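You operate a simulated robot arm through the tools that you are given. There is no shell and no other tool. Be economical: measure what you need, move in short steps, check, and stop when the job is done.

Carry out the task below with a simulated robot arm. There is one attempt and no reset: what you move stays moved.

TASK
Lock the blue die in and pin the slide block at stop 3.
Fine: the die goes in the die holder, the red-knob lever ends at LOCK; use the yellow pin from the pin rack.

It is judged by the outcome, as a careful person would: the job done as asked, and still so three seconds after it is handed in. It fails if anything else is knocked over, pushed out of place, dropped, spilled or broken.

THE ROBOT
A 7-joint arm with a two-finger parallel gripper, fixed in place. Base frame: the origin is at the foot of the arm, x ahead of it, y to its left, z up; the work surface is at about z = 0.906. Lengths are in m, angles in rad, forces in N, time in s.
With the tool pointing down near the work surface it reaches from about 0.24 to 0.68 m from the base axis. Its first joint turns from -1.152 to 1.152 rad. Payload 2.4 kg.
Tool frame: the origin (TCP) lies between the finger pads and is the grasp point; the fingertips stand 0.03 m ahead of it; z points along the fingers, y is the line along which they close. The gripper opens to 0.094 m. The fingers are 0.028 m wide and 0.01 m thick; the gripper's body (0.05 by 0.096 m) begins 0.055 m behind the TCP.
Orientation is told as [roll, pitch, yaw] about the base's x, y, z axes, in that order, counted from this pose: with the fingers straight down and closing along the base's y, the tool's x points along the base's -x, its y along +y and its z along -z.

THE INTERFACE
- The arm moves only by the tool servo_tool. Its argument "rows" is text: rows parted by semicolons, each of 7 numbers parted by spaces: the shift along the tool's x, y, z in units of 20 mm (1.0 is 20 mm), then the turn, a rotation vector about the tool's x, y, z in units of 6 degrees (1.0 is 6 degrees), then the gripper command, from -1 (fully open) to 1 (shut), values between in proportion. In form: tx ty tz wx wy wz gripper; .... A call has 1 to 10 rows; each row shifts and turns the commanded pose from where the row before left it, along the tool's axes as they then stand. A call with a number of a shift or a turn outside -1 to 1 is refused whole. A row lasts 0.2 s, in which the tool goes at most 0.05 m and 0.15 rad; a call with a longer step from one row to the next is refused whole, and so is a gripper value outside its range. A pose out of reach is approached as far as the arm can. The call stops where the force on the tool passes 50 N (or 10 N more than at its start, if that is more) or the arm is blocked; 0.2 s more then pass. The fingers move at their own pace (about 0.153 m/s each) and stop on an object; they squeeze with about 21 N. The grip force told is the motor's: it shows also when the fingers shut on nothing. Time passes only in rows, and 0.2 s behind the last, so rows that do not move let the fingers close. It gives the time, the measured TCP pose, the force on the tool (base axes), the opening and the grip force at its end, in the units of the frame above (readings bear some noise), and new pictures: "pictures" is both (left out), scene, wrist or none.
- Cameras (640 x 400 px; columns grow to the right, rows downward): "scene" is fixed at [0.0173, 0.4565, 1.455]; the picture's right is [-0.91, -0.41, 0.00], its down [-0.19, 0.42, -0.89] and it looks along [0.36, -0.81, -0.46] (base axes); focal length 308 px, centre (320, 200). "wrist" rides on the gripper at [-0.037, 0, -0.058] in the tool frame; the picture's right is [0.00, -1.00, 0.00], its down [0.97, 0.00, -0.24] and it looks along [0.24, 0.00, 0.97] (tool axes); focal length 218 px, centre (320, 200).
- pixel_to_xyz(camera, pixels): there is no depth. For up to 12 entries [column, row, z] of the newest picture of that camera ("zoom" is the newest enlarged one), the place [x, y] in the base frame at which the ray of that pixel passes the height z, good to about 0.003 m. No time passes.
- inspect(camera, box): a new picture of the part [left, top, right, bottom] of that camera's present view, enlarged. No time passes.
- sign_off(): hands the job in; it is judged then, once.

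Work in short steps. Measure before you move; look again where a grasp or a placing could have gone wrong, and mend it. You have 80 turns and 120 pictures in all, the two below and enlarged ones among them. Open the gripper and draw the arm clear of the work before you hand the job in, unless the task says otherwise; then end with one line.

The tools are called after "Emit:" as a command line: name --argument value ..., lists and objects as JSON in quotes. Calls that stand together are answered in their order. servo_tool: Moves the arm, as the interface text tells. Its arguments: {"type":"object","properties":{"rows":{"type":"string"},"pictures":{"type":"string","enum":["both","scene","wrist","none"]}},"required":["rows"]} The other tools are called the same way: pixel_to_xyz (camera, pixels) gives the place at which the rays of pixels pass given heights; inspect (camera, box) takes an enlarged picture of a part of a camera's view; sign_off () hands the job in.

At the start:

```text
clock: 0.0
eef_pos: [0.3835, -0.108, 1.273]
tool_rot: [0.0, 0.0, 0.0]
ft_force: [0.2, 0.9, 1.2]
opening: 0.0939
grasp_force: 0.0
```

scene: 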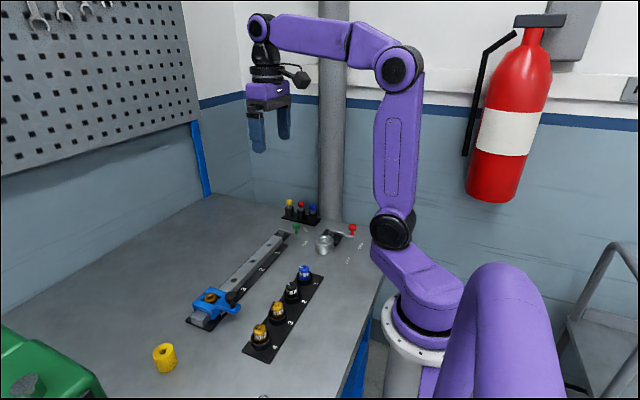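
wrist: 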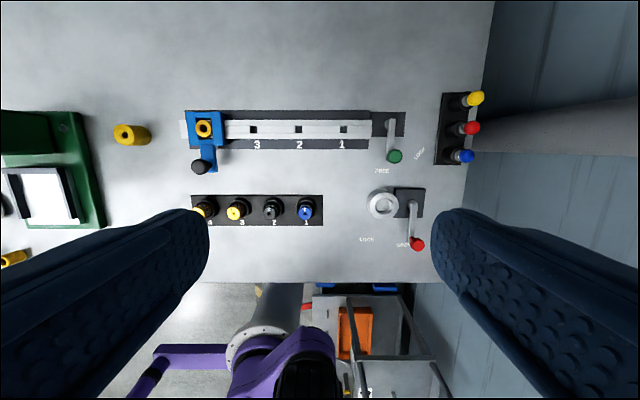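

The wrist picture shows the slide at (200,128), the dies at (205-307,208), the holder ring at (382,203), the levers and the pin rack at (460,130). I enlarge them to read the details.

Emit:
inspect --camera "wrist" --box '[340, 80, 500, 260]'

Emit:
inspect --camera "wrist" --box '[170, 90, 350, 240]'

Emit:
inspect --camera "scene" --box '[270, 180, 380, 270]'

Emit:
inspect --camera "scene" --box '[170, 220, 340, 370]'

```text
2.22 times, centred on (420, 170) of wrist
```

zoom: 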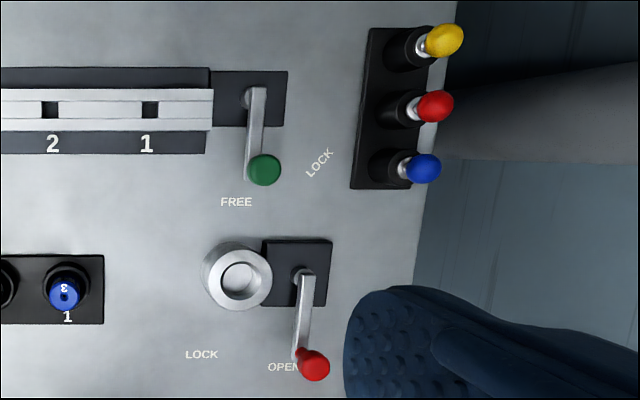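

```text
2.67 times, centred on (260, 165) of wrist
```

zoom: 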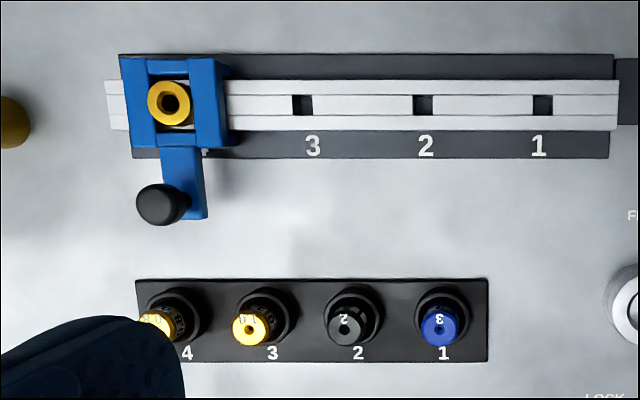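

```text
4.44 times, centred on (325, 225) of scene
```

zoom: 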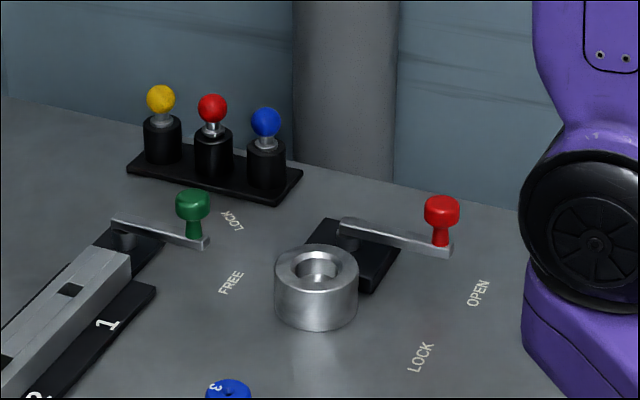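

```text
2.67 times, centred on (255, 295) of scene
```

zoom: 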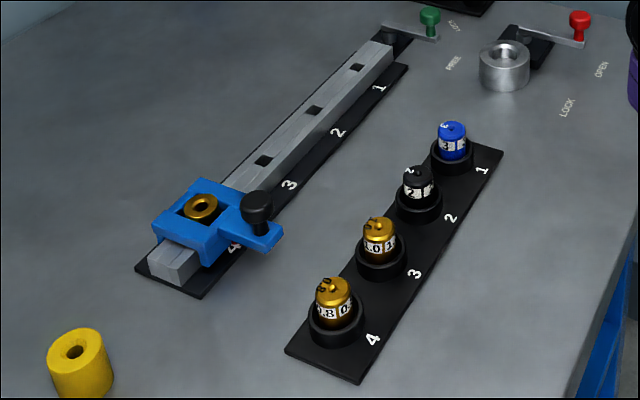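

I triangulate the main parts by asking both cameras for rays at two heights.

Emit:
pixel_to_xyz --camera "wrist" --pixels '[[305, 211, 0.906], [305, 211, 0.98], [383, 205, 0.906], [383, 205, 0.98], [417.3, 243, 0.906], [417.3, 243, 0.98], [476, 98, 0.906], [476, 98, 0.98], [203.4, 128.7, 0.906], [203.4, 128.7, 0.98], [200.1, 166.9, 0.906], [200.1, 166.9, 0.98]]'

Emit:
pixel_to_xyz --camera "scene" --pixels '[[304.4, 267, 0.906], [304.4, 267, 0.98], [324.1, 240.3, 0.906], [324.1, 240.3, 0.98], [352.5, 226, 0.906], [352.5, 226, 0.98], [289.2, 202.3, 0.906], [289.2, 202.3, 0.98], [210.8, 297.6, 0.906], [210.8, 297.6, 0.98], [231.4, 295, 0.906], [231.4, 295, 0.98]]'

Emit:
pixel_to_xyz --camera "wrist" --pixels '[[253.3, 129.4, 0.906], [253.3, 129.4, 0.98], [412.3, 203.8, 0.906], [412.3, 203.8, 0.98], [366, 240, 0.906], [403, 244, 0.906], [298, 129, 0.906], [343, 129, 0.906]]'

Emit:
pixel_to_xyz --camera "scene" --pixels '[[234, 280, 0.906], [234, 280, 0.98], [348, 260, 0.906], [361, 246, 0.906]]'

```text
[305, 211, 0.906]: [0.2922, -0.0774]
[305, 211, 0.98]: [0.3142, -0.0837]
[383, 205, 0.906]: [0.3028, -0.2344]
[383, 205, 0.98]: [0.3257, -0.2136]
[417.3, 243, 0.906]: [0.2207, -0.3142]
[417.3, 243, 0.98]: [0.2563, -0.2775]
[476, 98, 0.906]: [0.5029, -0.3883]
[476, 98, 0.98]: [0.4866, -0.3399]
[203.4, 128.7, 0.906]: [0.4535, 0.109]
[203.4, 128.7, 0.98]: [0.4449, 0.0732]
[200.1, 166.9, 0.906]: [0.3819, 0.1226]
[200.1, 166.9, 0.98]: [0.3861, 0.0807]
```

```text
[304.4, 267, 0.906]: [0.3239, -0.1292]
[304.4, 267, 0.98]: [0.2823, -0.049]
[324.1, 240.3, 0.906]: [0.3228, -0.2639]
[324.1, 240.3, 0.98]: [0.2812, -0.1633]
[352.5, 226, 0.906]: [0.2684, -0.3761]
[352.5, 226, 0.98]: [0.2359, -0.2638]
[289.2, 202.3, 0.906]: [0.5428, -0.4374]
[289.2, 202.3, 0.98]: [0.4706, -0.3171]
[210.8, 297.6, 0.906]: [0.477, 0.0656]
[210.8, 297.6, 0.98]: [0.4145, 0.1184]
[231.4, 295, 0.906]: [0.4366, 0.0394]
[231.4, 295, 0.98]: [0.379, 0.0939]
```

```text
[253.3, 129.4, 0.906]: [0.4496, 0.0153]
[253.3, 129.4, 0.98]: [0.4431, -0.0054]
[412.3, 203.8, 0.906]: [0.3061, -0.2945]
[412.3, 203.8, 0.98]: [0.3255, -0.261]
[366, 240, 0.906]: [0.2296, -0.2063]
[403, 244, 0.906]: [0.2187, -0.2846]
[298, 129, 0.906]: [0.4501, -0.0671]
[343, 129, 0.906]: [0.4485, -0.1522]
```

```text
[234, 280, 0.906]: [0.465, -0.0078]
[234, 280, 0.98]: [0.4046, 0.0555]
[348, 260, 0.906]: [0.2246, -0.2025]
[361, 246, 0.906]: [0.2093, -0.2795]
```

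Estimates: slide knob (0.386, 0.086, 0.97), bush (0.448, 0.091), hole 3 (0.448, 0.010), blue die (0.302, -0.081, top 0.95), holder (0.309, -0.227), yellow pin (0.492, -0.355, 0.957), red knob (0.246, -0.284, 0.967). I move above the slide knob.

Emit:
servo_tool --rows "-0.01 0.97 0.9 0 0 0 -1;-0.01 0.97 0.9 0 0 0 -1;-0.01 0.97 0.9 0 0 0 -1;-0.01 0.97 0.9 0 0 0 -1;-0.01 0.97 0.9 0 0 0 -1;-0.01 0.97 0.9 0 0 0 -1;-0.01 0.97 0.9 0 0 0 -1;-0.01 0.97 0.9 0 0 0 -1;-0.01 0.97 0.9 0 0 0 -1;-0.01 0.97 0.9 0 0 0 -1" --pictures "both"

```text
clock: 2.2
eef_pos: [0.3841, 0.0854, 1.092]
tool_rot: [0.001, 0.0, -0.001]
ft_force: [-0.4, 0.1, -0.6]
opening: 0.0939
grasp_force: 0.0
```

scene: 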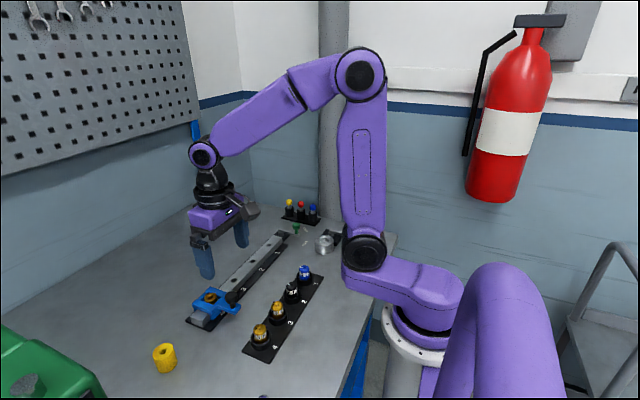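
wrist: 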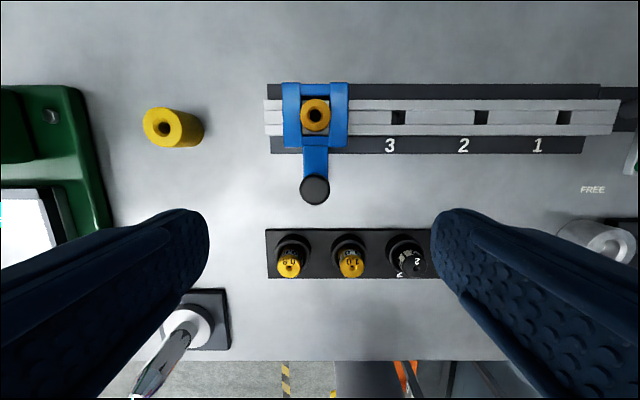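

Knob at (314,190), bush at (315,115), hole 3 at (398,117); I measure them from here.

Emit:
pixel_to_xyz --camera "wrist" --pixels '[[314, 189, 0.97], [315, 115, 0.942], [398, 117, 0.926], [480, 117, 0.926], [564, 117, 0.926], [292, 266, 0.95], [352, 266, 0.95], [410, 264, 0.95]]'

Emit:
inspect --camera "scene" --box '[180, 270, 260, 330]'

Emit:
inspect --camera "wrist" --box '[250, 70, 430, 220]'

```text
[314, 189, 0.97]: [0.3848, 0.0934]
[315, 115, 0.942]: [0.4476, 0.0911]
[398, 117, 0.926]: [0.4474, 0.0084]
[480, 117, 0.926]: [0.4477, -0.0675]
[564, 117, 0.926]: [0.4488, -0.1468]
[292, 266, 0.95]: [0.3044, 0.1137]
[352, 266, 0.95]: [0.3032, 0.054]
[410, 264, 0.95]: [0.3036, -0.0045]
```

```text
6.67 times, centred on (220, 300) of scene
```

zoom: 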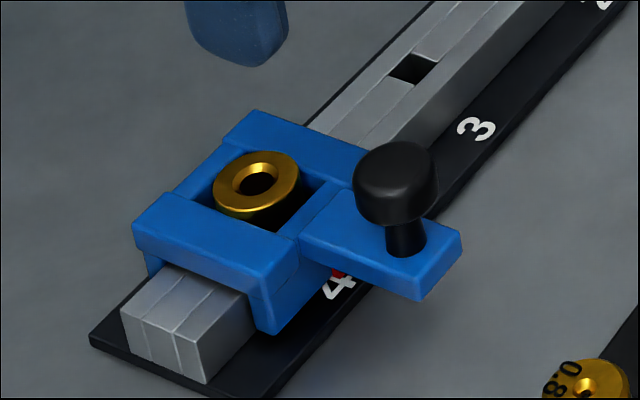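

```text
2.67 times, centred on (340, 145) of wrist
```

zoom: 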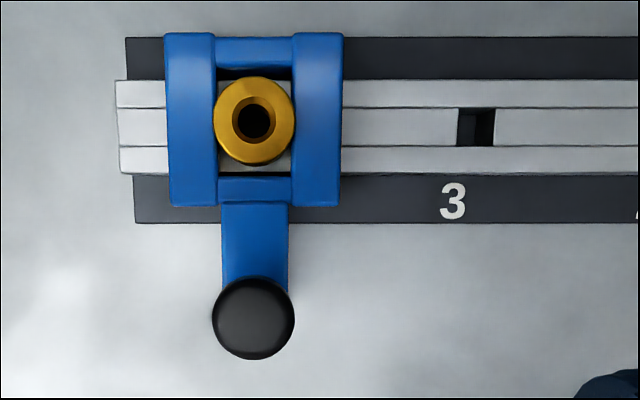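

I go down to the slide knob with the fingertips just around its head (TCP z 0.985, y 0.091), then close.

Emit:
servo_tool --rows "0 0.28 0.9 0 0 0 -1;0 0 0.9 0 0 0 -1;0 0 0.9 0 0 0 -0.5;0 0 0.9 0 0 0 -0.2;0 0 0.9 0 0 0 -0.2;0 0 0.85 0 0 0 -0.2;0 0 0 0 0 0 1;0 0 0 0 0 0 1;0 0 0 0 0 0 1"

```text
clock: 4.2
eef_pos: [0.384, 0.0913, 0.986]
tool_rot: [-0.003, 0.003, -0.001]
ft_force: [-0.2, -27.5, 3.7]
opening: 0.0252
grasp_force: 44.6
```

scene: 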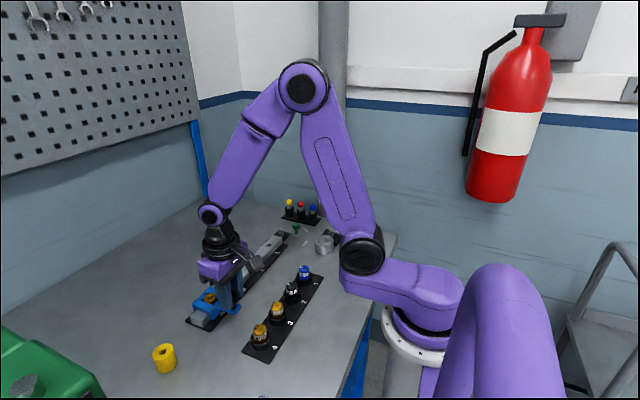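
wrist: 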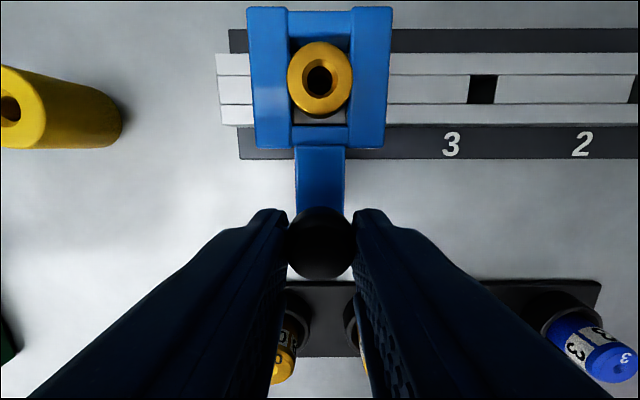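

The knob is held (opening 25 mm). I measure the distance bush (319,80) to hole 3 (482,89) and start sliding toward -y.

Emit:
pixel_to_xyz --camera "wrist" --pixels '[[319, 80, 0.942], [482, 89, 0.926], [482, 89, 0.93], [319, 80, 0.946]]'

Emit:
servo_tool --rows "0 -0.5 0 0 0 0 1;0 -0.5 0 0 0 0 1;0 -0.5 0 0 0 0 1;0 -0.5 0 0 0 0 1;0 -0.5 0 0 0 0 1;0 -0.5 0 0 0 0 1"

```text
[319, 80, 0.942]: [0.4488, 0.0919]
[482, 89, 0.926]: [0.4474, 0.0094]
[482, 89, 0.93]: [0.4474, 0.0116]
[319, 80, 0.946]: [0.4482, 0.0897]
```

```text
clock: 5.6
eef_pos: [0.3841, 0.0318, 0.986]
tool_rot: [0.0, 0.002, -0.001]
ft_force: [4.2, 0.5, -37.8]
opening: 0.0254
grasp_force: 44.5
```

scene: 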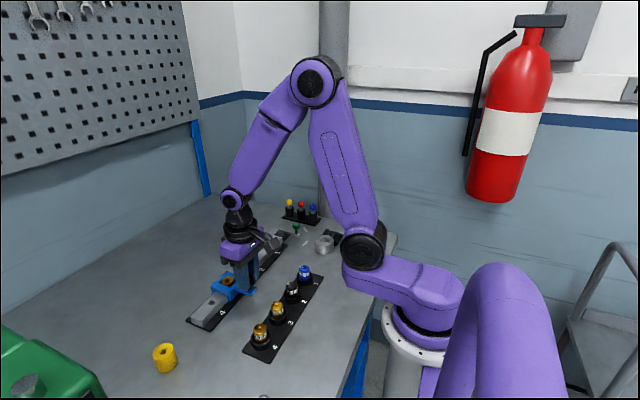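
wrist: 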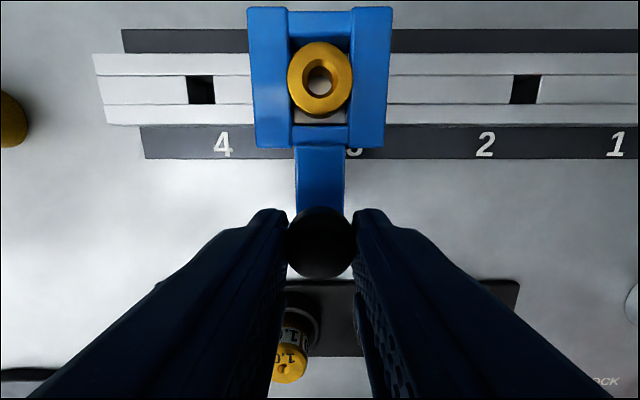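

Holes 4 (201,90) and 2 (524,90) put hole 3 at column 362.5, so 20.5 mm remain; I move that.

Emit:
servo_tool --rows "0 -0.4 0 0 0 0 1;0 -0.4 0 0 0 0 1;0 -0.22 0 0 0 0 1;0 0 0 0 0 0 1" --pictures "wrist"

Emit:
inspect --camera "wrist" --box '[130, 0, 530, 170]'

Emit:
inspect --camera "wrist" --box '[280, 30, 360, 130]'

```text
clock: 6.6
eef_pos: [0.3839, 0.0107, 0.9858]
tool_rot: [-0.001, 0.002, 0.0]
ft_force: [1.9, -2.2, -38.3]
opening: 0.0252
grasp_force: 45.1
```

wrist: 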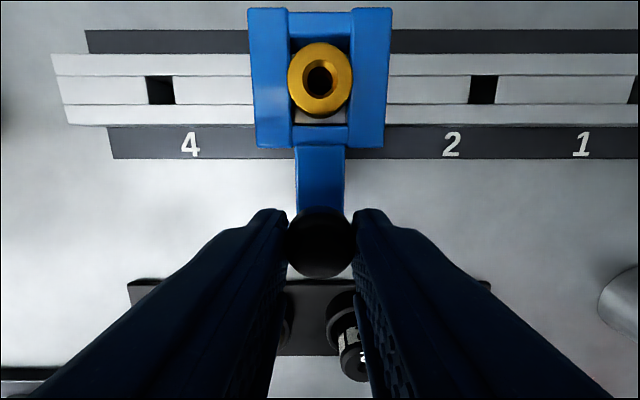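

```text
1.60 times, centred on (330, 85) of wrist
```

zoom: 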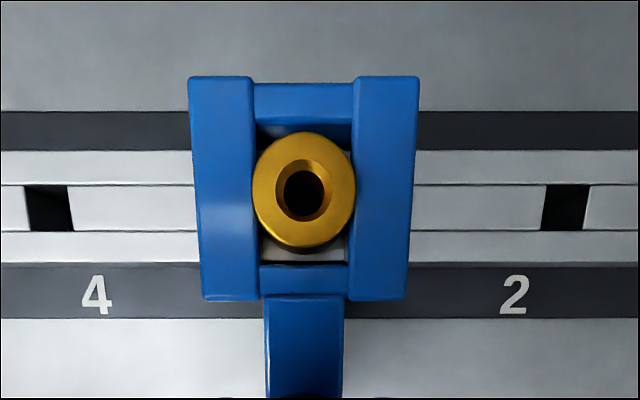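

```text
4.00 times, centred on (320, 80) of wrist
```

zoom: 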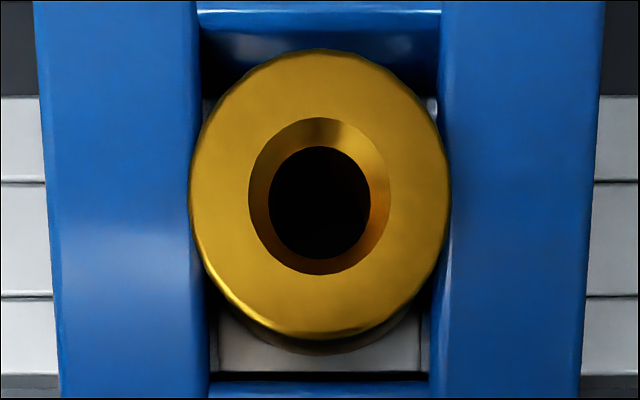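

The bore at (319,80) looks fully dark and hole 3 is midway between holes 4 (160) and 2 (483.5), within 1 mm. I nudge 0.6 mm, release, rise, and go above the blue die.

Emit:
servo_tool --rows "0 -0.03 0 0 0 0 1;0 0 0 0 0 0 -0.2;0 0 0 0 0 0 -0.2;0 0 -1 0 0 0 -0.2;0 0 -1 0 0 0 -0.2;0.8 -0.9 -1 0 0 0 -0.2;0.8 -0.9 -0.5 0 0 0 -0.2;0.8 -0.9 0 0 0 0 -0.2;0.8 -0.9 0 0 0 0 -0.2;0.8 -0.9 0 0 0 0 -0.2"

```text
clock: 8.8
eef_pos: [0.3049, -0.0815, 1.0569]
tool_rot: [0.001, -0.002, 0.001]
ft_force: [0.5, 0.0, 0.2]
opening: 0.0563
grasp_force: 0.1
```

scene: 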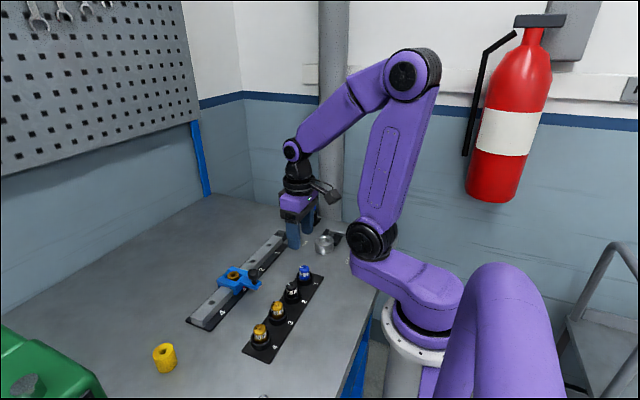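
wrist: 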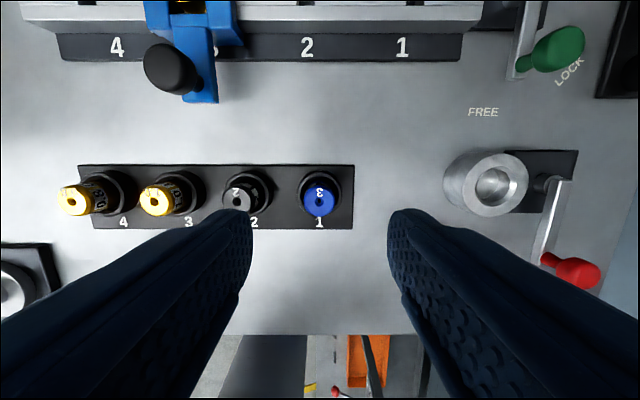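

Blue die top at (320,200), holder bore at (495,187), red knob at (578,272); I measure them and look closer.

Emit:
pixel_to_xyz --camera "wrist" --pixels '[[320, 201, 0.95], [320, 201, 0.945], [320, 188, 0.93], [495, 187, 0.933], [495, 187, 0.93], [578, 273, 0.967], [552, 186, 0.94], [240, 197, 0.95]]'

Emit:
inspect --camera "wrist" --box '[220, 140, 380, 240]'

Emit:
inspect --camera "wrist" --box '[430, 100, 640, 300]'

Emit:
inspect --camera "scene" --box '[270, 225, 360, 315]'

```text
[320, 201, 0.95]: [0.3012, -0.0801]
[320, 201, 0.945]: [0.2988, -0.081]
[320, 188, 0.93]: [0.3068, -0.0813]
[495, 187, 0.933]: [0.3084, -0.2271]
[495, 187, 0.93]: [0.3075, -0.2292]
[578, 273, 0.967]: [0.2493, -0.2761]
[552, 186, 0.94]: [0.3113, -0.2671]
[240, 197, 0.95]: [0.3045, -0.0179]
```

```text
4.00 times, centred on (300, 190) of wrist
```

zoom: 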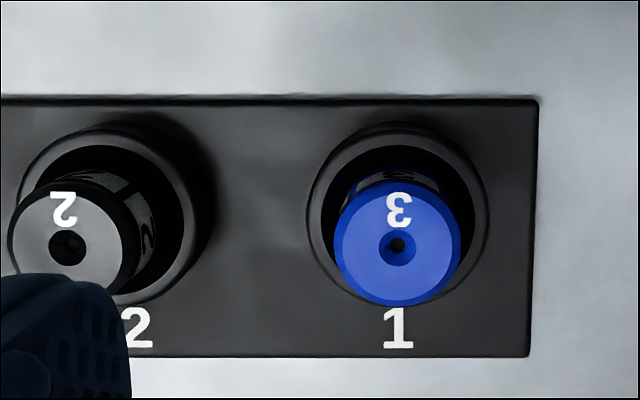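

```text
2.00 times, centred on (535, 200) of wrist
```

zoom: 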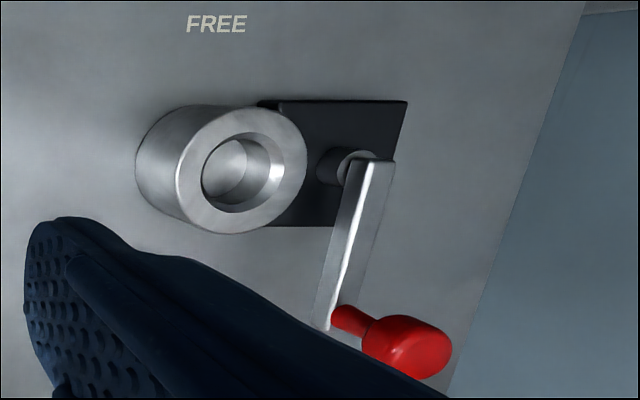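

```text
4.44 times, centred on (315, 270) of scene
```

zoom: 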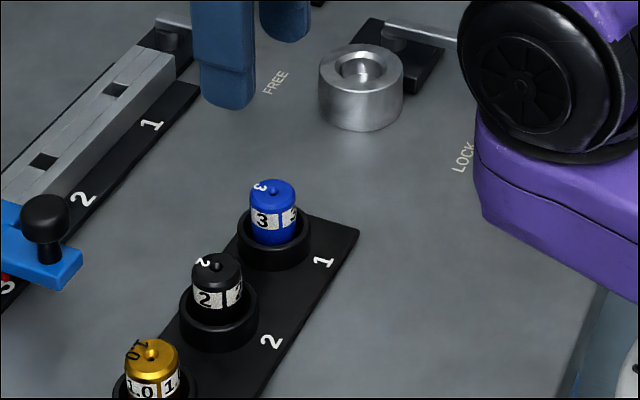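

The die is 24 mm wide, centred at about (0.302,-0.081), and its neighbour is 60 mm off. I go down to TCP z 0.961 and close.

Emit:
servo_tool --rows "0.12 0.03 1 0 0 0 -0.2;0 0 1 0 0 0 -0.2;0 0 1 0 0 0 -0.2;0 0 0.9 0 0 0 -0.2;0 0 0.9 0 0 0 -0.2;0 0 0 0 0 0 -0.2"

Emit:
inspect --camera "scene" --box '[260, 220, 350, 310]'

```text
clock: 10.2
eef_pos: [0.3008, -0.0783, 0.9607]
tool_rot: [0.001, 0.0, -0.001]
ft_force: [-0.2, 0.0, -0.2]
opening: 0.0564
grasp_force: 0.0
```

scene: 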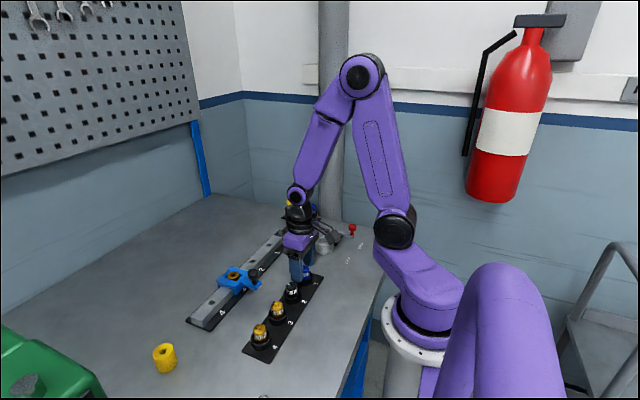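
wrist: 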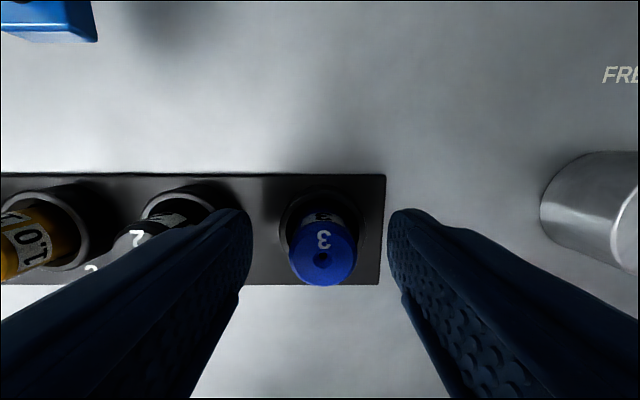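

```text
4.44 times, centred on (305, 265) of scene
```

zoom: 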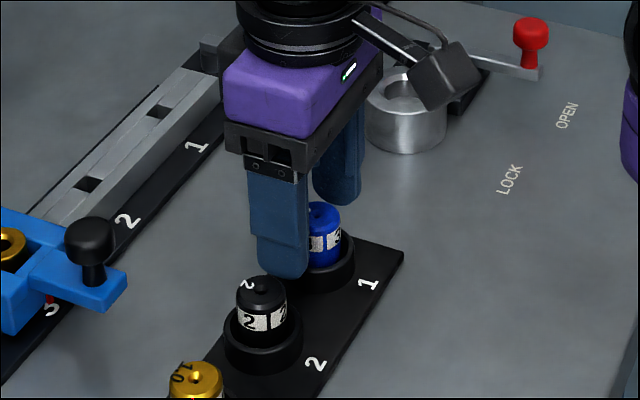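

The die sits between the fingers (col 322). I check its x and close.

Emit:
pixel_to_xyz --camera "wrist" --pixels '[[322, 255, 0.95], [322, 255, 0.945], [320, 200, 0.93]]'

Emit:
servo_tool --rows "0 0 0 0 0 0 1;0 0 0 0 0 0 1;0 0 0 0 0 0 1" --pictures "wrist"

```text
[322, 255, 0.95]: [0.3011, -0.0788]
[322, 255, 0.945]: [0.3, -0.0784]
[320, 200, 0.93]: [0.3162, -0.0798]
```

```text
clock: 11.0
eef_pos: [0.3009, -0.079, 0.9603]
tool_rot: [0.0, 0.0, 0.0]
ft_force: [0.1, -0.7, -0.7]
opening: 0.0246
grasp_force: 20.8
```

wrist: 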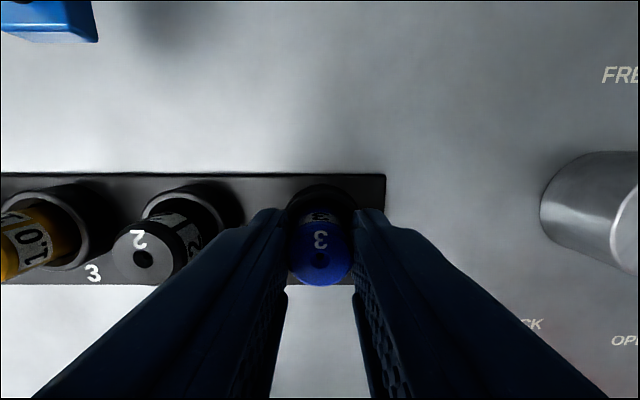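

The die is gripped (24.6 mm). I lift it 80 mm and carry it over the holder (0.309,-0.227).

Emit:
servo_tool --rows "0 0 -0.8 0 0 0 1;0 0 -0.8 0 0 0 1;0 0 -0.8 0 0 0 1;0 -0.9 -0.8 0 0 0 1;-0.07 -1 -0.8 0 0 0 1;-0.07 -1 0 0 0 0 1;-0.07 -1 0 0 0 0 1;-0.07 -1 0 0 0 0 1;-0.07 -1 0 0 0 0 1;-0.05 -1 0 0 0 0 1"

Emit:
inspect --camera "scene" --box '[270, 190, 370, 270]'

Emit:
inspect --camera "wrist" --box '[240, 140, 400, 300]'

```text
clock: 13.2
eef_pos: [0.3105, -0.2176, 1.0398]
tool_rot: [0.0, 0.0, 0.0]
ft_force: [-0.4, 0.4, -0.1]
opening: 0.0248
grasp_force: 21.0
```

scene: 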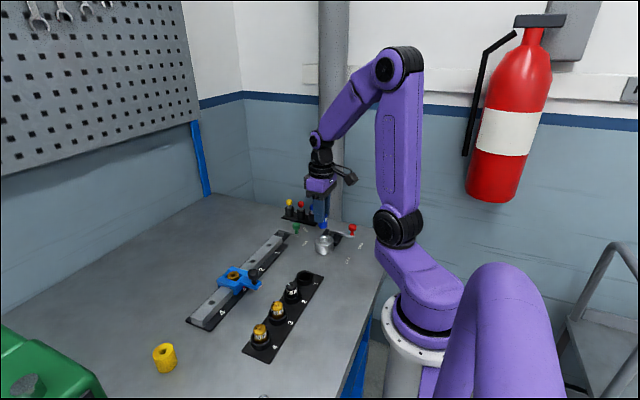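
wrist: 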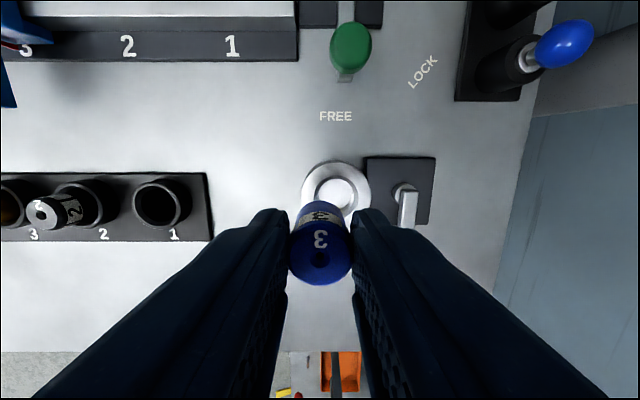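

```text
5.00 times, centred on (320, 230) of scene
```

zoom: 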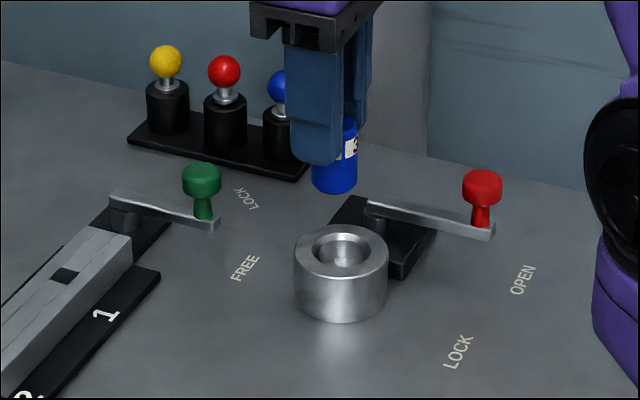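

```text
2.50 times, centred on (320, 220) of wrist
```

zoom: 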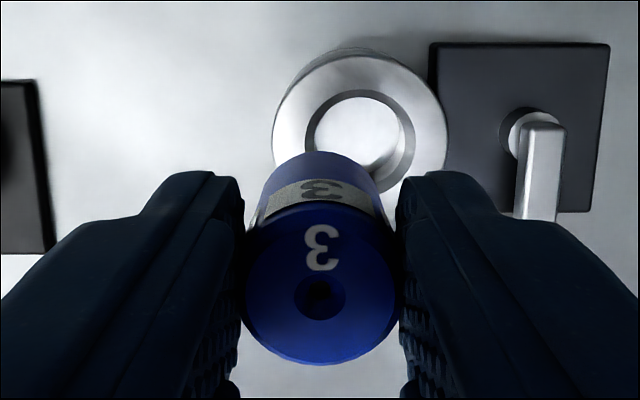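

Ring centre at about (336.5,189) in the wrist view; I convert it, for its top at 0.933.

Emit:
pixel_to_xyz --camera "wrist" --pixels '[[336.4, 189.2, 0.933], [336.4, 189.2, 0.936], [336.4, 189.2, 0.93], [320, 258, 1.03], [320, 258, 1.025]]'

Emit:
pixel_to_xyz --camera "scene" --pixels '[[324.2, 240, 0.933], [324.2, 240, 0.936]]'

```text
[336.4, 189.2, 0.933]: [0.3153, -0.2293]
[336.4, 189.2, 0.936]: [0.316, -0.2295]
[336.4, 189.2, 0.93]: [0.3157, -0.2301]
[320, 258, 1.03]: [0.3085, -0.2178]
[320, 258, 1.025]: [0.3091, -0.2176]
```

```text
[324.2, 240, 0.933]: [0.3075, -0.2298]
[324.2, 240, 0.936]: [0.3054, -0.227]
```

Relative to the TCP the ring lies about +4 mm in x and -12 mm in y. I shift there, lower to z 1.0 and re-measure.

Emit:
servo_tool --rows "-0.1 -0.3 0.5 0 0 0 1;-0.1 -0.28 0.5 0 0 0 1;0 0 0.5 0 0 0 1;0 0 0.4 0 0 0 1;0 0 0 0 0 0 1"

Emit:
inspect --camera "wrist" --box '[240, 120, 400, 300]'

Emit:
inspect --camera "scene" --box '[290, 200, 360, 260]'

```text
clock: 14.4
eef_pos: [0.3145, -0.2281, 1.0012]
tool_rot: [0.0, 0.001, 0.0]
ft_force: [-0.1, -0.2, 0.1]
opening: 0.0248
grasp_force: 20.8
```

scene: 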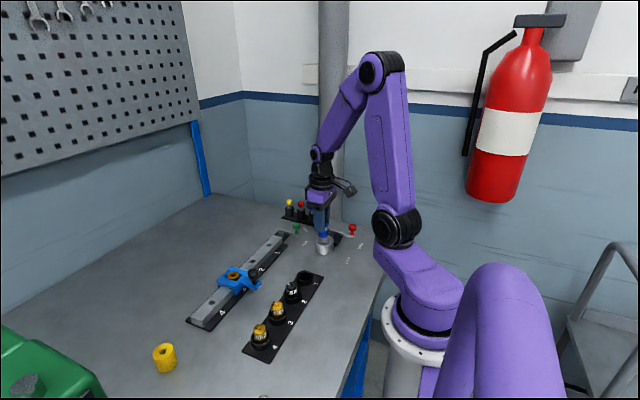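
wrist: 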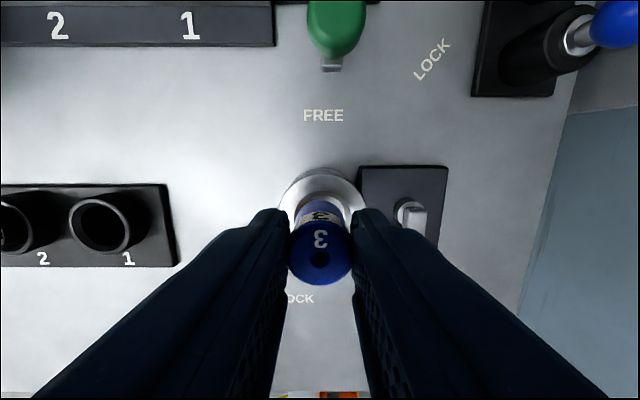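

```text
2.22 times, centred on (320, 210) of wrist
```

zoom: 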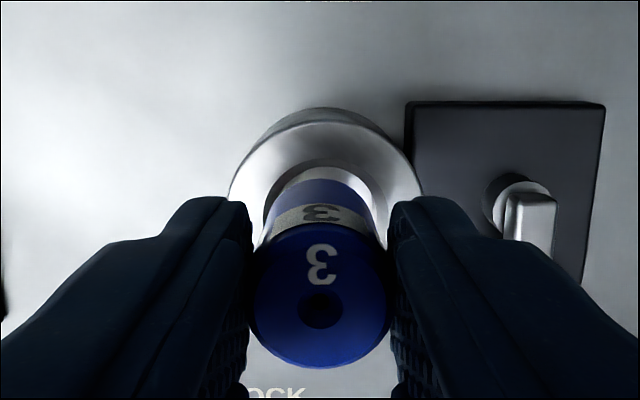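

```text
6.67 times, centred on (325, 230) of scene
```

zoom: 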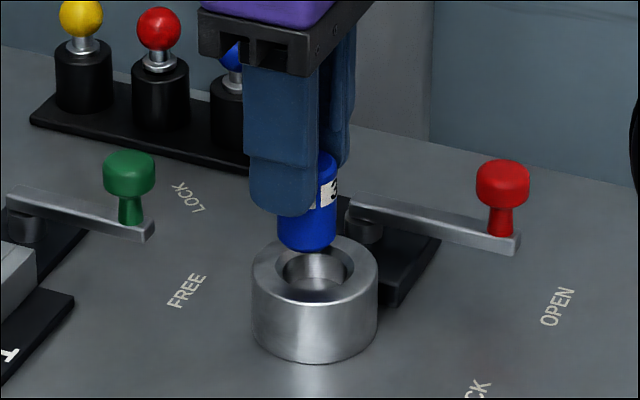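

Ring edges in the zoom (left 230, right 424, top 121) put the ring centre about 4.3 mm toward -x and 1.8 mm toward -y from the die. I correct and lower slightly.

Emit:
servo_tool --rows "0.21 -0.09 0 0 0 0 1;0 0 0.3 0 0 0 1;0 0 0 0 0 0 1"

Emit:
inspect --camera "wrist" --box '[240, 120, 400, 300]'

Emit:
inspect --camera "scene" --box '[290, 200, 360, 260]'

```text
clock: 15.2
eef_pos: [0.3097, -0.2303, 0.9958]
tool_rot: [-0.001, 0.001, -0.002]
ft_force: [-0.4, -0.3, -0.2]
opening: 0.0245
grasp_force: 21.1
```

scene: 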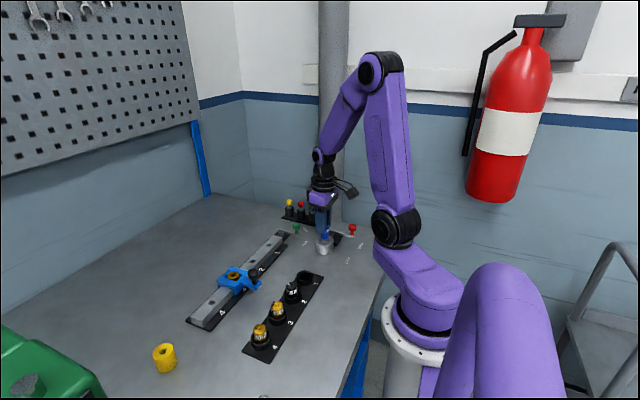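
wrist: 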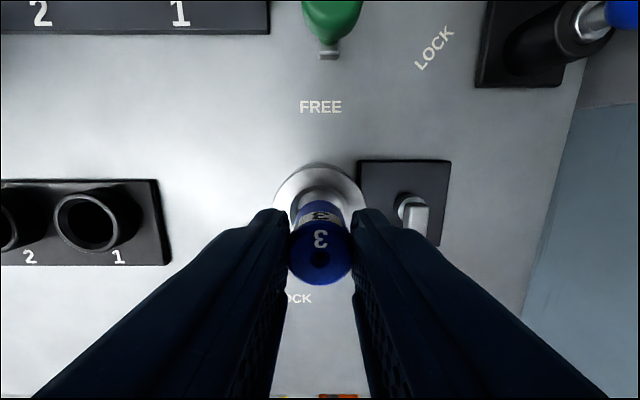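

```text
2.22 times, centred on (320, 210) of wrist
```

zoom: 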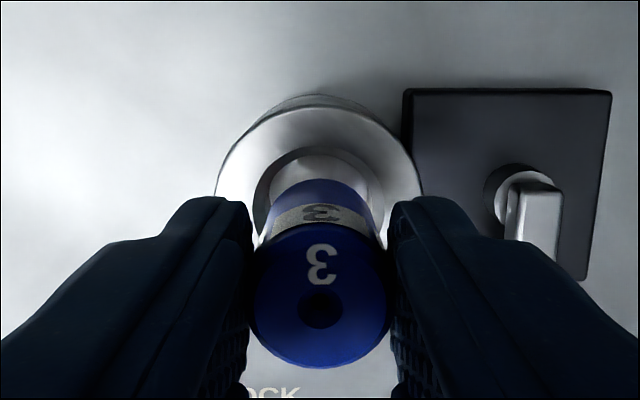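

```text
6.67 times, centred on (325, 230) of scene
```

zoom: 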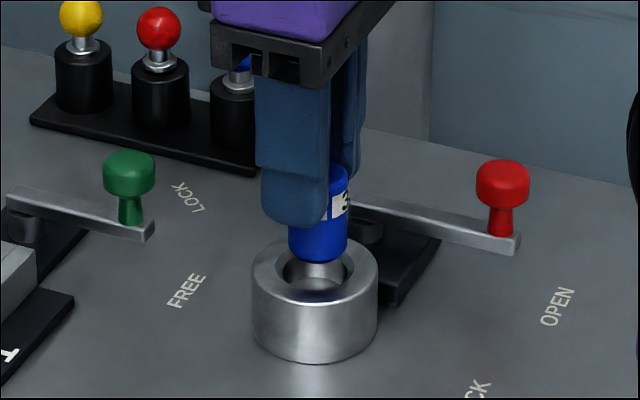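

Die and ring are now aligned to about 1 mm. I lower 30 mm gently, watching the force.

Emit:
servo_tool --rows "0.03 0.02 0.3 0 0 0 1;0 0 0.3 0 0 0 1;0 0 0.3 0 0 0 1;0 0 0.3 0 0 0 1;0 0 0.2 0 0 0 1;0 0 0 0 0 0 1"

Emit:
inspect --camera "scene" --box '[290, 200, 360, 260]'

```text
clock: 16.6
eef_pos: [0.3099, -0.2302, 0.9685]
tool_rot: [0.0, -0.001, -0.001]
ft_force: [0.9, 3.1, 15.9]
opening: 0.0246
grasp_force: 20.4
```

scene: 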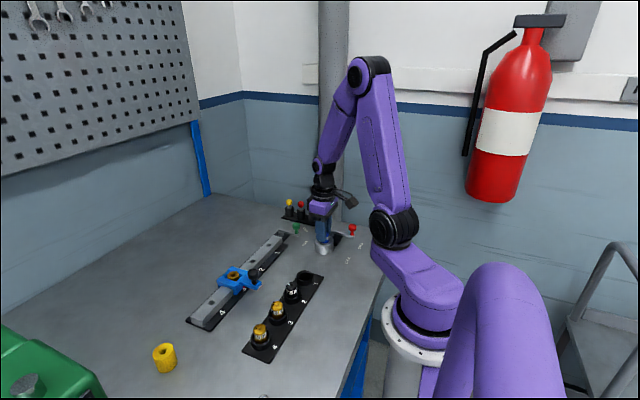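
wrist: 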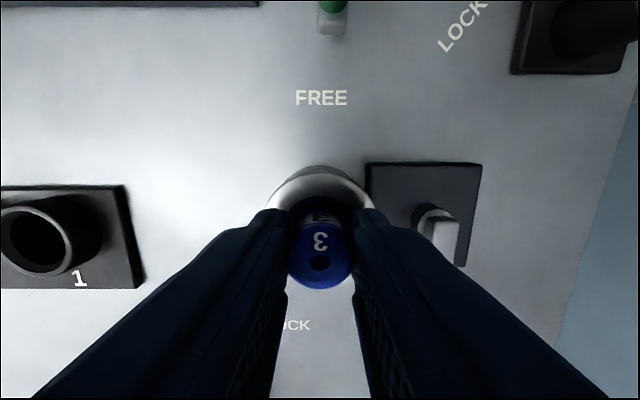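

```text
6.67 times, centred on (325, 230) of scene
```

zoom: 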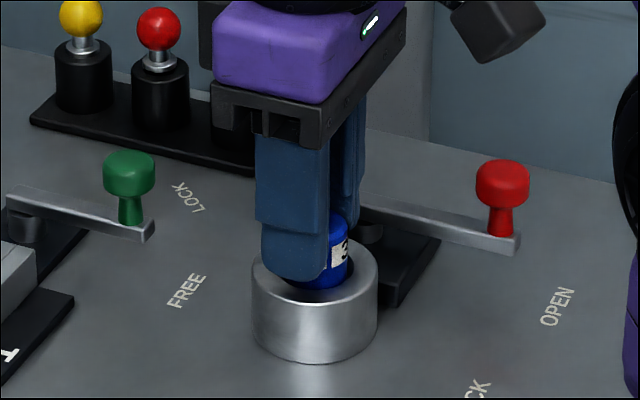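

There is 16 N of contact with the die inside the ring; I open the fingers a little, rise and look at how it sits.

Emit:
servo_tool --rows "0 0 0 0 0 0 0.2;0 0 0 0 0 0 0.2;0 0 -0.8 0 0 0 0.2;0 0 -1 0 0 0 -0.2;0 0 -1 0 0 0 -0.2;0 0 -1 0 0 0 -0.2"

Emit:
inspect --camera "scene" --box '[290, 200, 360, 260]'

Emit:
inspect --camera "wrist" --box '[240, 120, 440, 300]'

```text
clock: 18.0
eef_pos: [0.3094, -0.2285, 1.0446]
tool_rot: [0.0, 0.0, 0.0]
ft_force: [0.0, -0.2, 1.0]
opening: 0.0564
grasp_force: 0.1
```

scene: 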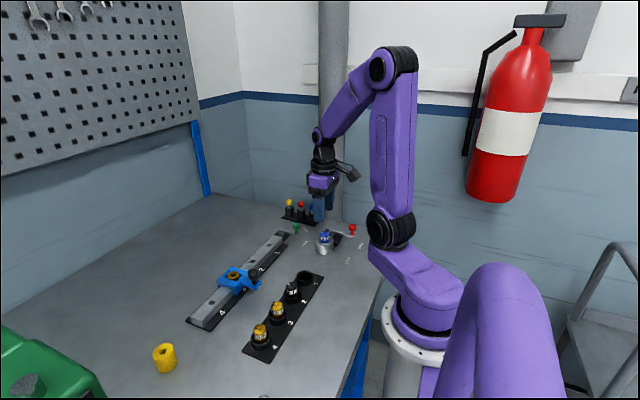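
wrist: 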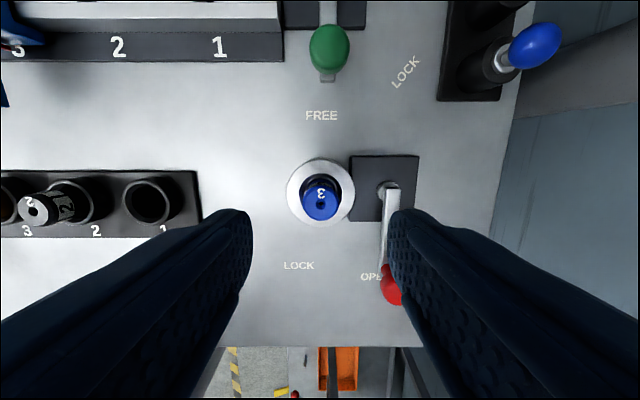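

```text
6.67 times, centred on (325, 230) of scene
```

zoom: 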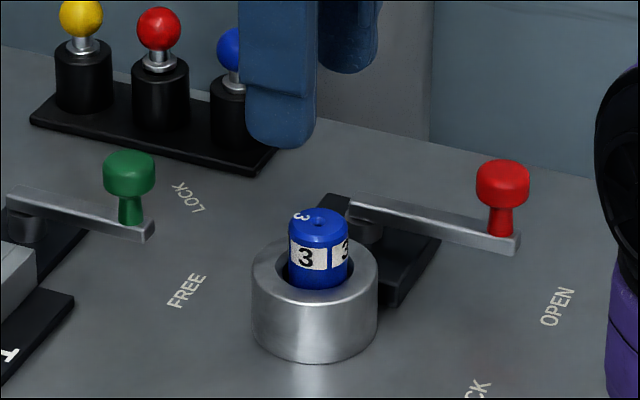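

```text
2.22 times, centred on (340, 210) of wrist
```

zoom: 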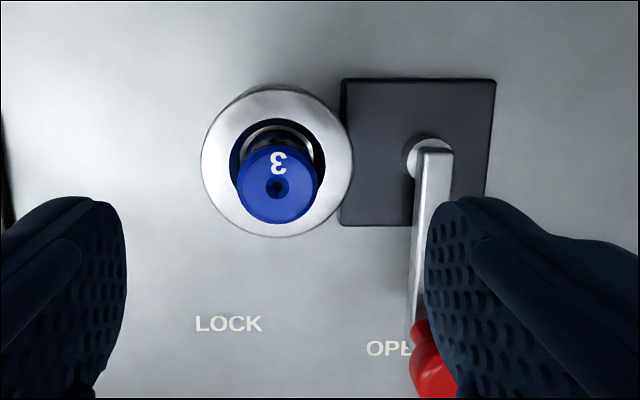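

The die stands upright in the holder. Next is the lever: I move above the red knob at about (0.248,-0.28) to see it between open fingers.

Emit:
servo_tool --rows "0 0 -1 0 0 0 -0.2;1 -0.9 0 0 0 0 -0.2;1 -0.9 0 0 0 0 -0.2;1 -0.7 0 0 0 0 -0.2;0 0 0 0 0 0 -0.2"

Emit:
inspect --camera "wrist" --box '[220, 60, 420, 260]'

```text
clock: 19.2
eef_pos: [0.2494, -0.2821, 1.0658]
tool_rot: [0.0, 0.001, 0.0]
ft_force: [0.3, 1.0, -0.3]
opening: 0.0564
grasp_force: 0.1
```

scene: 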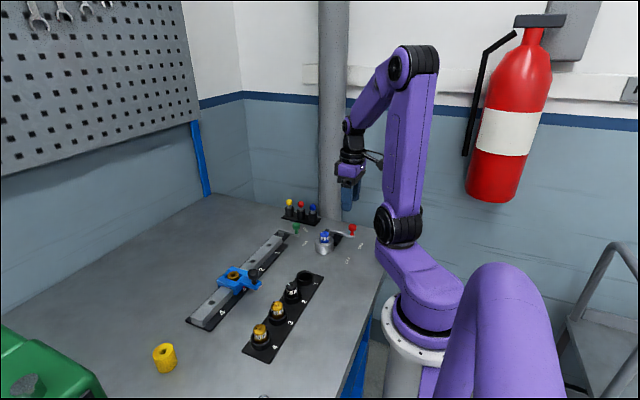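
wrist: 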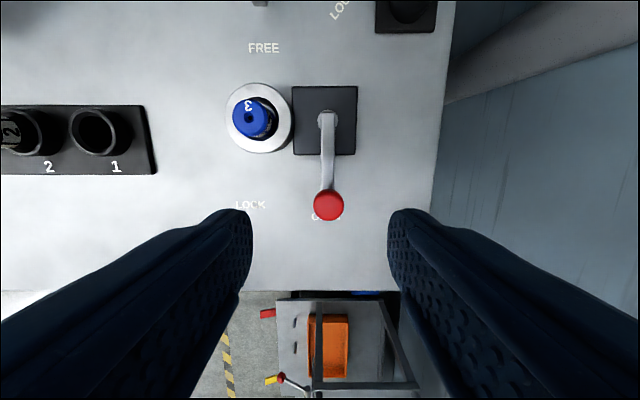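

```text
2.00 times, centred on (320, 160) of wrist
```

zoom: 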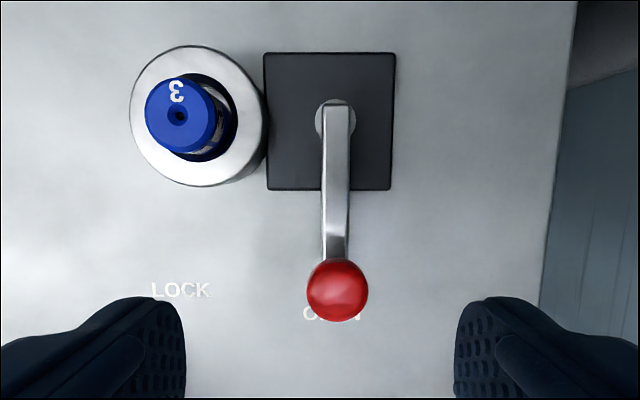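

Knob at (328.5,205), pivot at (327,120), LOCK label (250,205).

Emit:
pixel_to_xyz --camera "wrist" --pixels '[[328.5, 205, 0.967], [328.5, 205, 0.973], [327, 120, 0.945], [250, 205, 0.906], [325, 217, 0.906]]'

Emit:
inspect --camera "scene" --box '[310, 210, 380, 260]'

```text
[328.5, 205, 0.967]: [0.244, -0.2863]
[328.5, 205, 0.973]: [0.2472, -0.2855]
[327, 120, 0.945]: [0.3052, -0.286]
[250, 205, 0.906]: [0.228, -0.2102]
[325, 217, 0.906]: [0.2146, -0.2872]
```

```text
8.00 times, centred on (345, 235) of scene
```

zoom: 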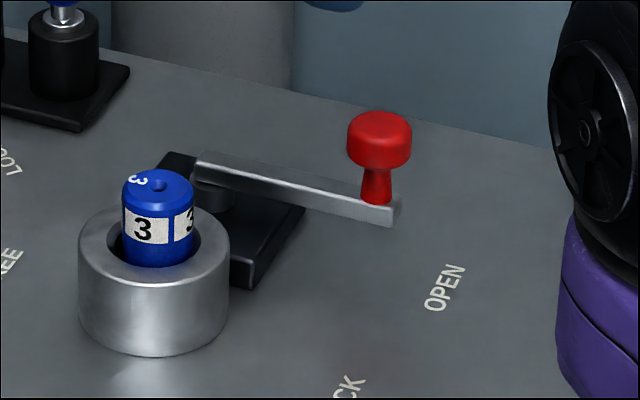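

I descend onto the red knob (0.246,-0.286), TCP z 0.983, and grip it.

Emit:
servo_tool --rows "0.15 -0.19 0.8 0 0 0 -0.2;0 0 0.9 0 0 0 -0.2;0 0 0.9 0 0 0 -0.2;0 0 0.8 0 0 0 -0.2;0 0 0.7 0 0 0 -0.2;0 0 0 0 0 0 1;0 0 0 0 0 0 1;0 0 0 0 0 0 1"

Emit:
inspect --camera "scene" --box '[310, 200, 380, 260]'

```text
clock: 21.0
eef_pos: [0.2461, -0.283, 0.9828]
tool_rot: [0.001, 0.001, 0.001]
ft_force: [-1.8, -1.1, 0.3]
opening: 0.0228
grasp_force: 45.2
```

scene: 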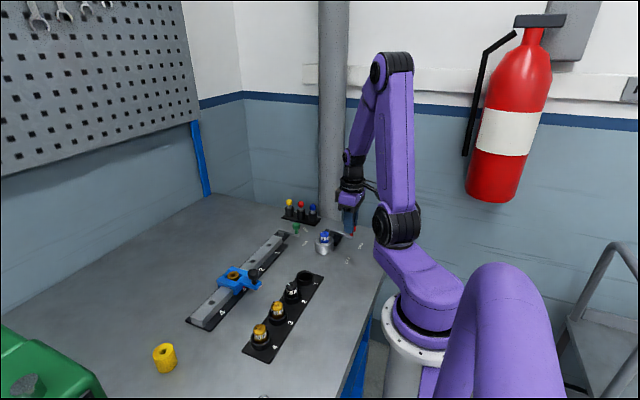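
wrist: 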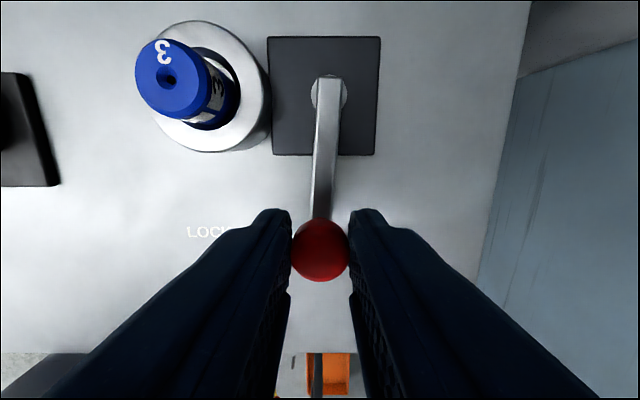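

```text
6.67 times, centred on (345, 230) of scene
```

zoom: 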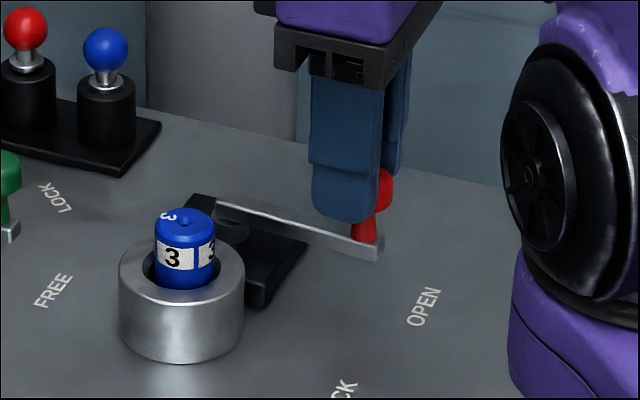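

The knob is gripped; the pivot is about (0.304,-0.286), radius 58 mm. I carry the knob along the arc by about 42 degrees towards LOCK.

Emit:
servo_tool --rows "-0.06 0.455 0 0 0 0 1;-0.13 0.435 0 0 0 0 1;-0.195 0.41 0 0 0 0 1;-0.255 0.375 0 0 0 0 1;-0.205 0.225 0 0 0 0 1;0 0 0 0 0 0 1"

Emit:
inspect --camera "scene" --box '[310, 200, 380, 260]'

```text
clock: 22.4
eef_pos: [0.2647, -0.2461, 0.9826]
tool_rot: [-0.002, -0.001, 0.0]
ft_force: [-1.9, -4.2, 4.7]
opening: 0.0228
grasp_force: 44.9
```

scene: 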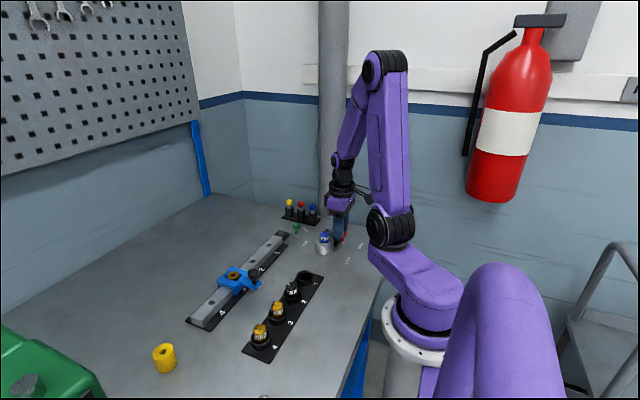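
wrist: 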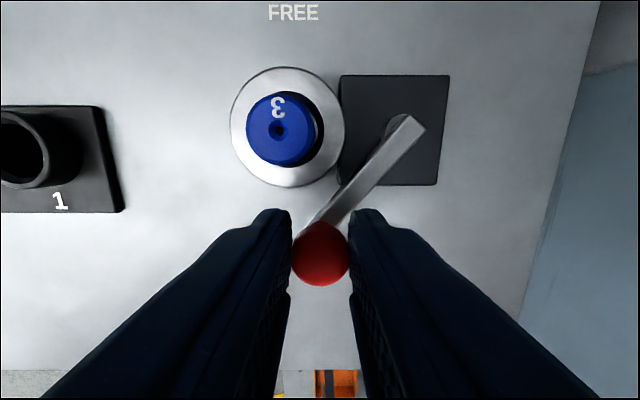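

```text
6.67 times, centred on (345, 230) of scene
```

zoom: 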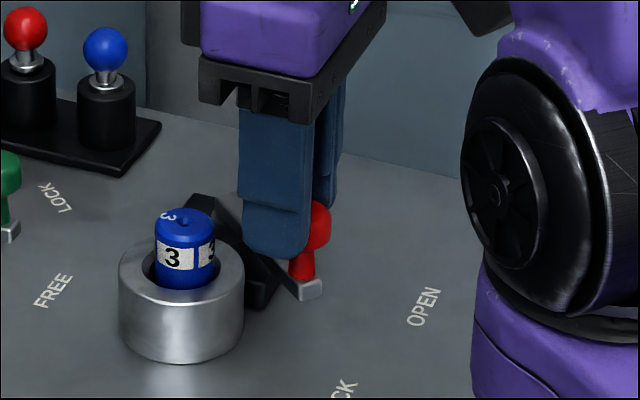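

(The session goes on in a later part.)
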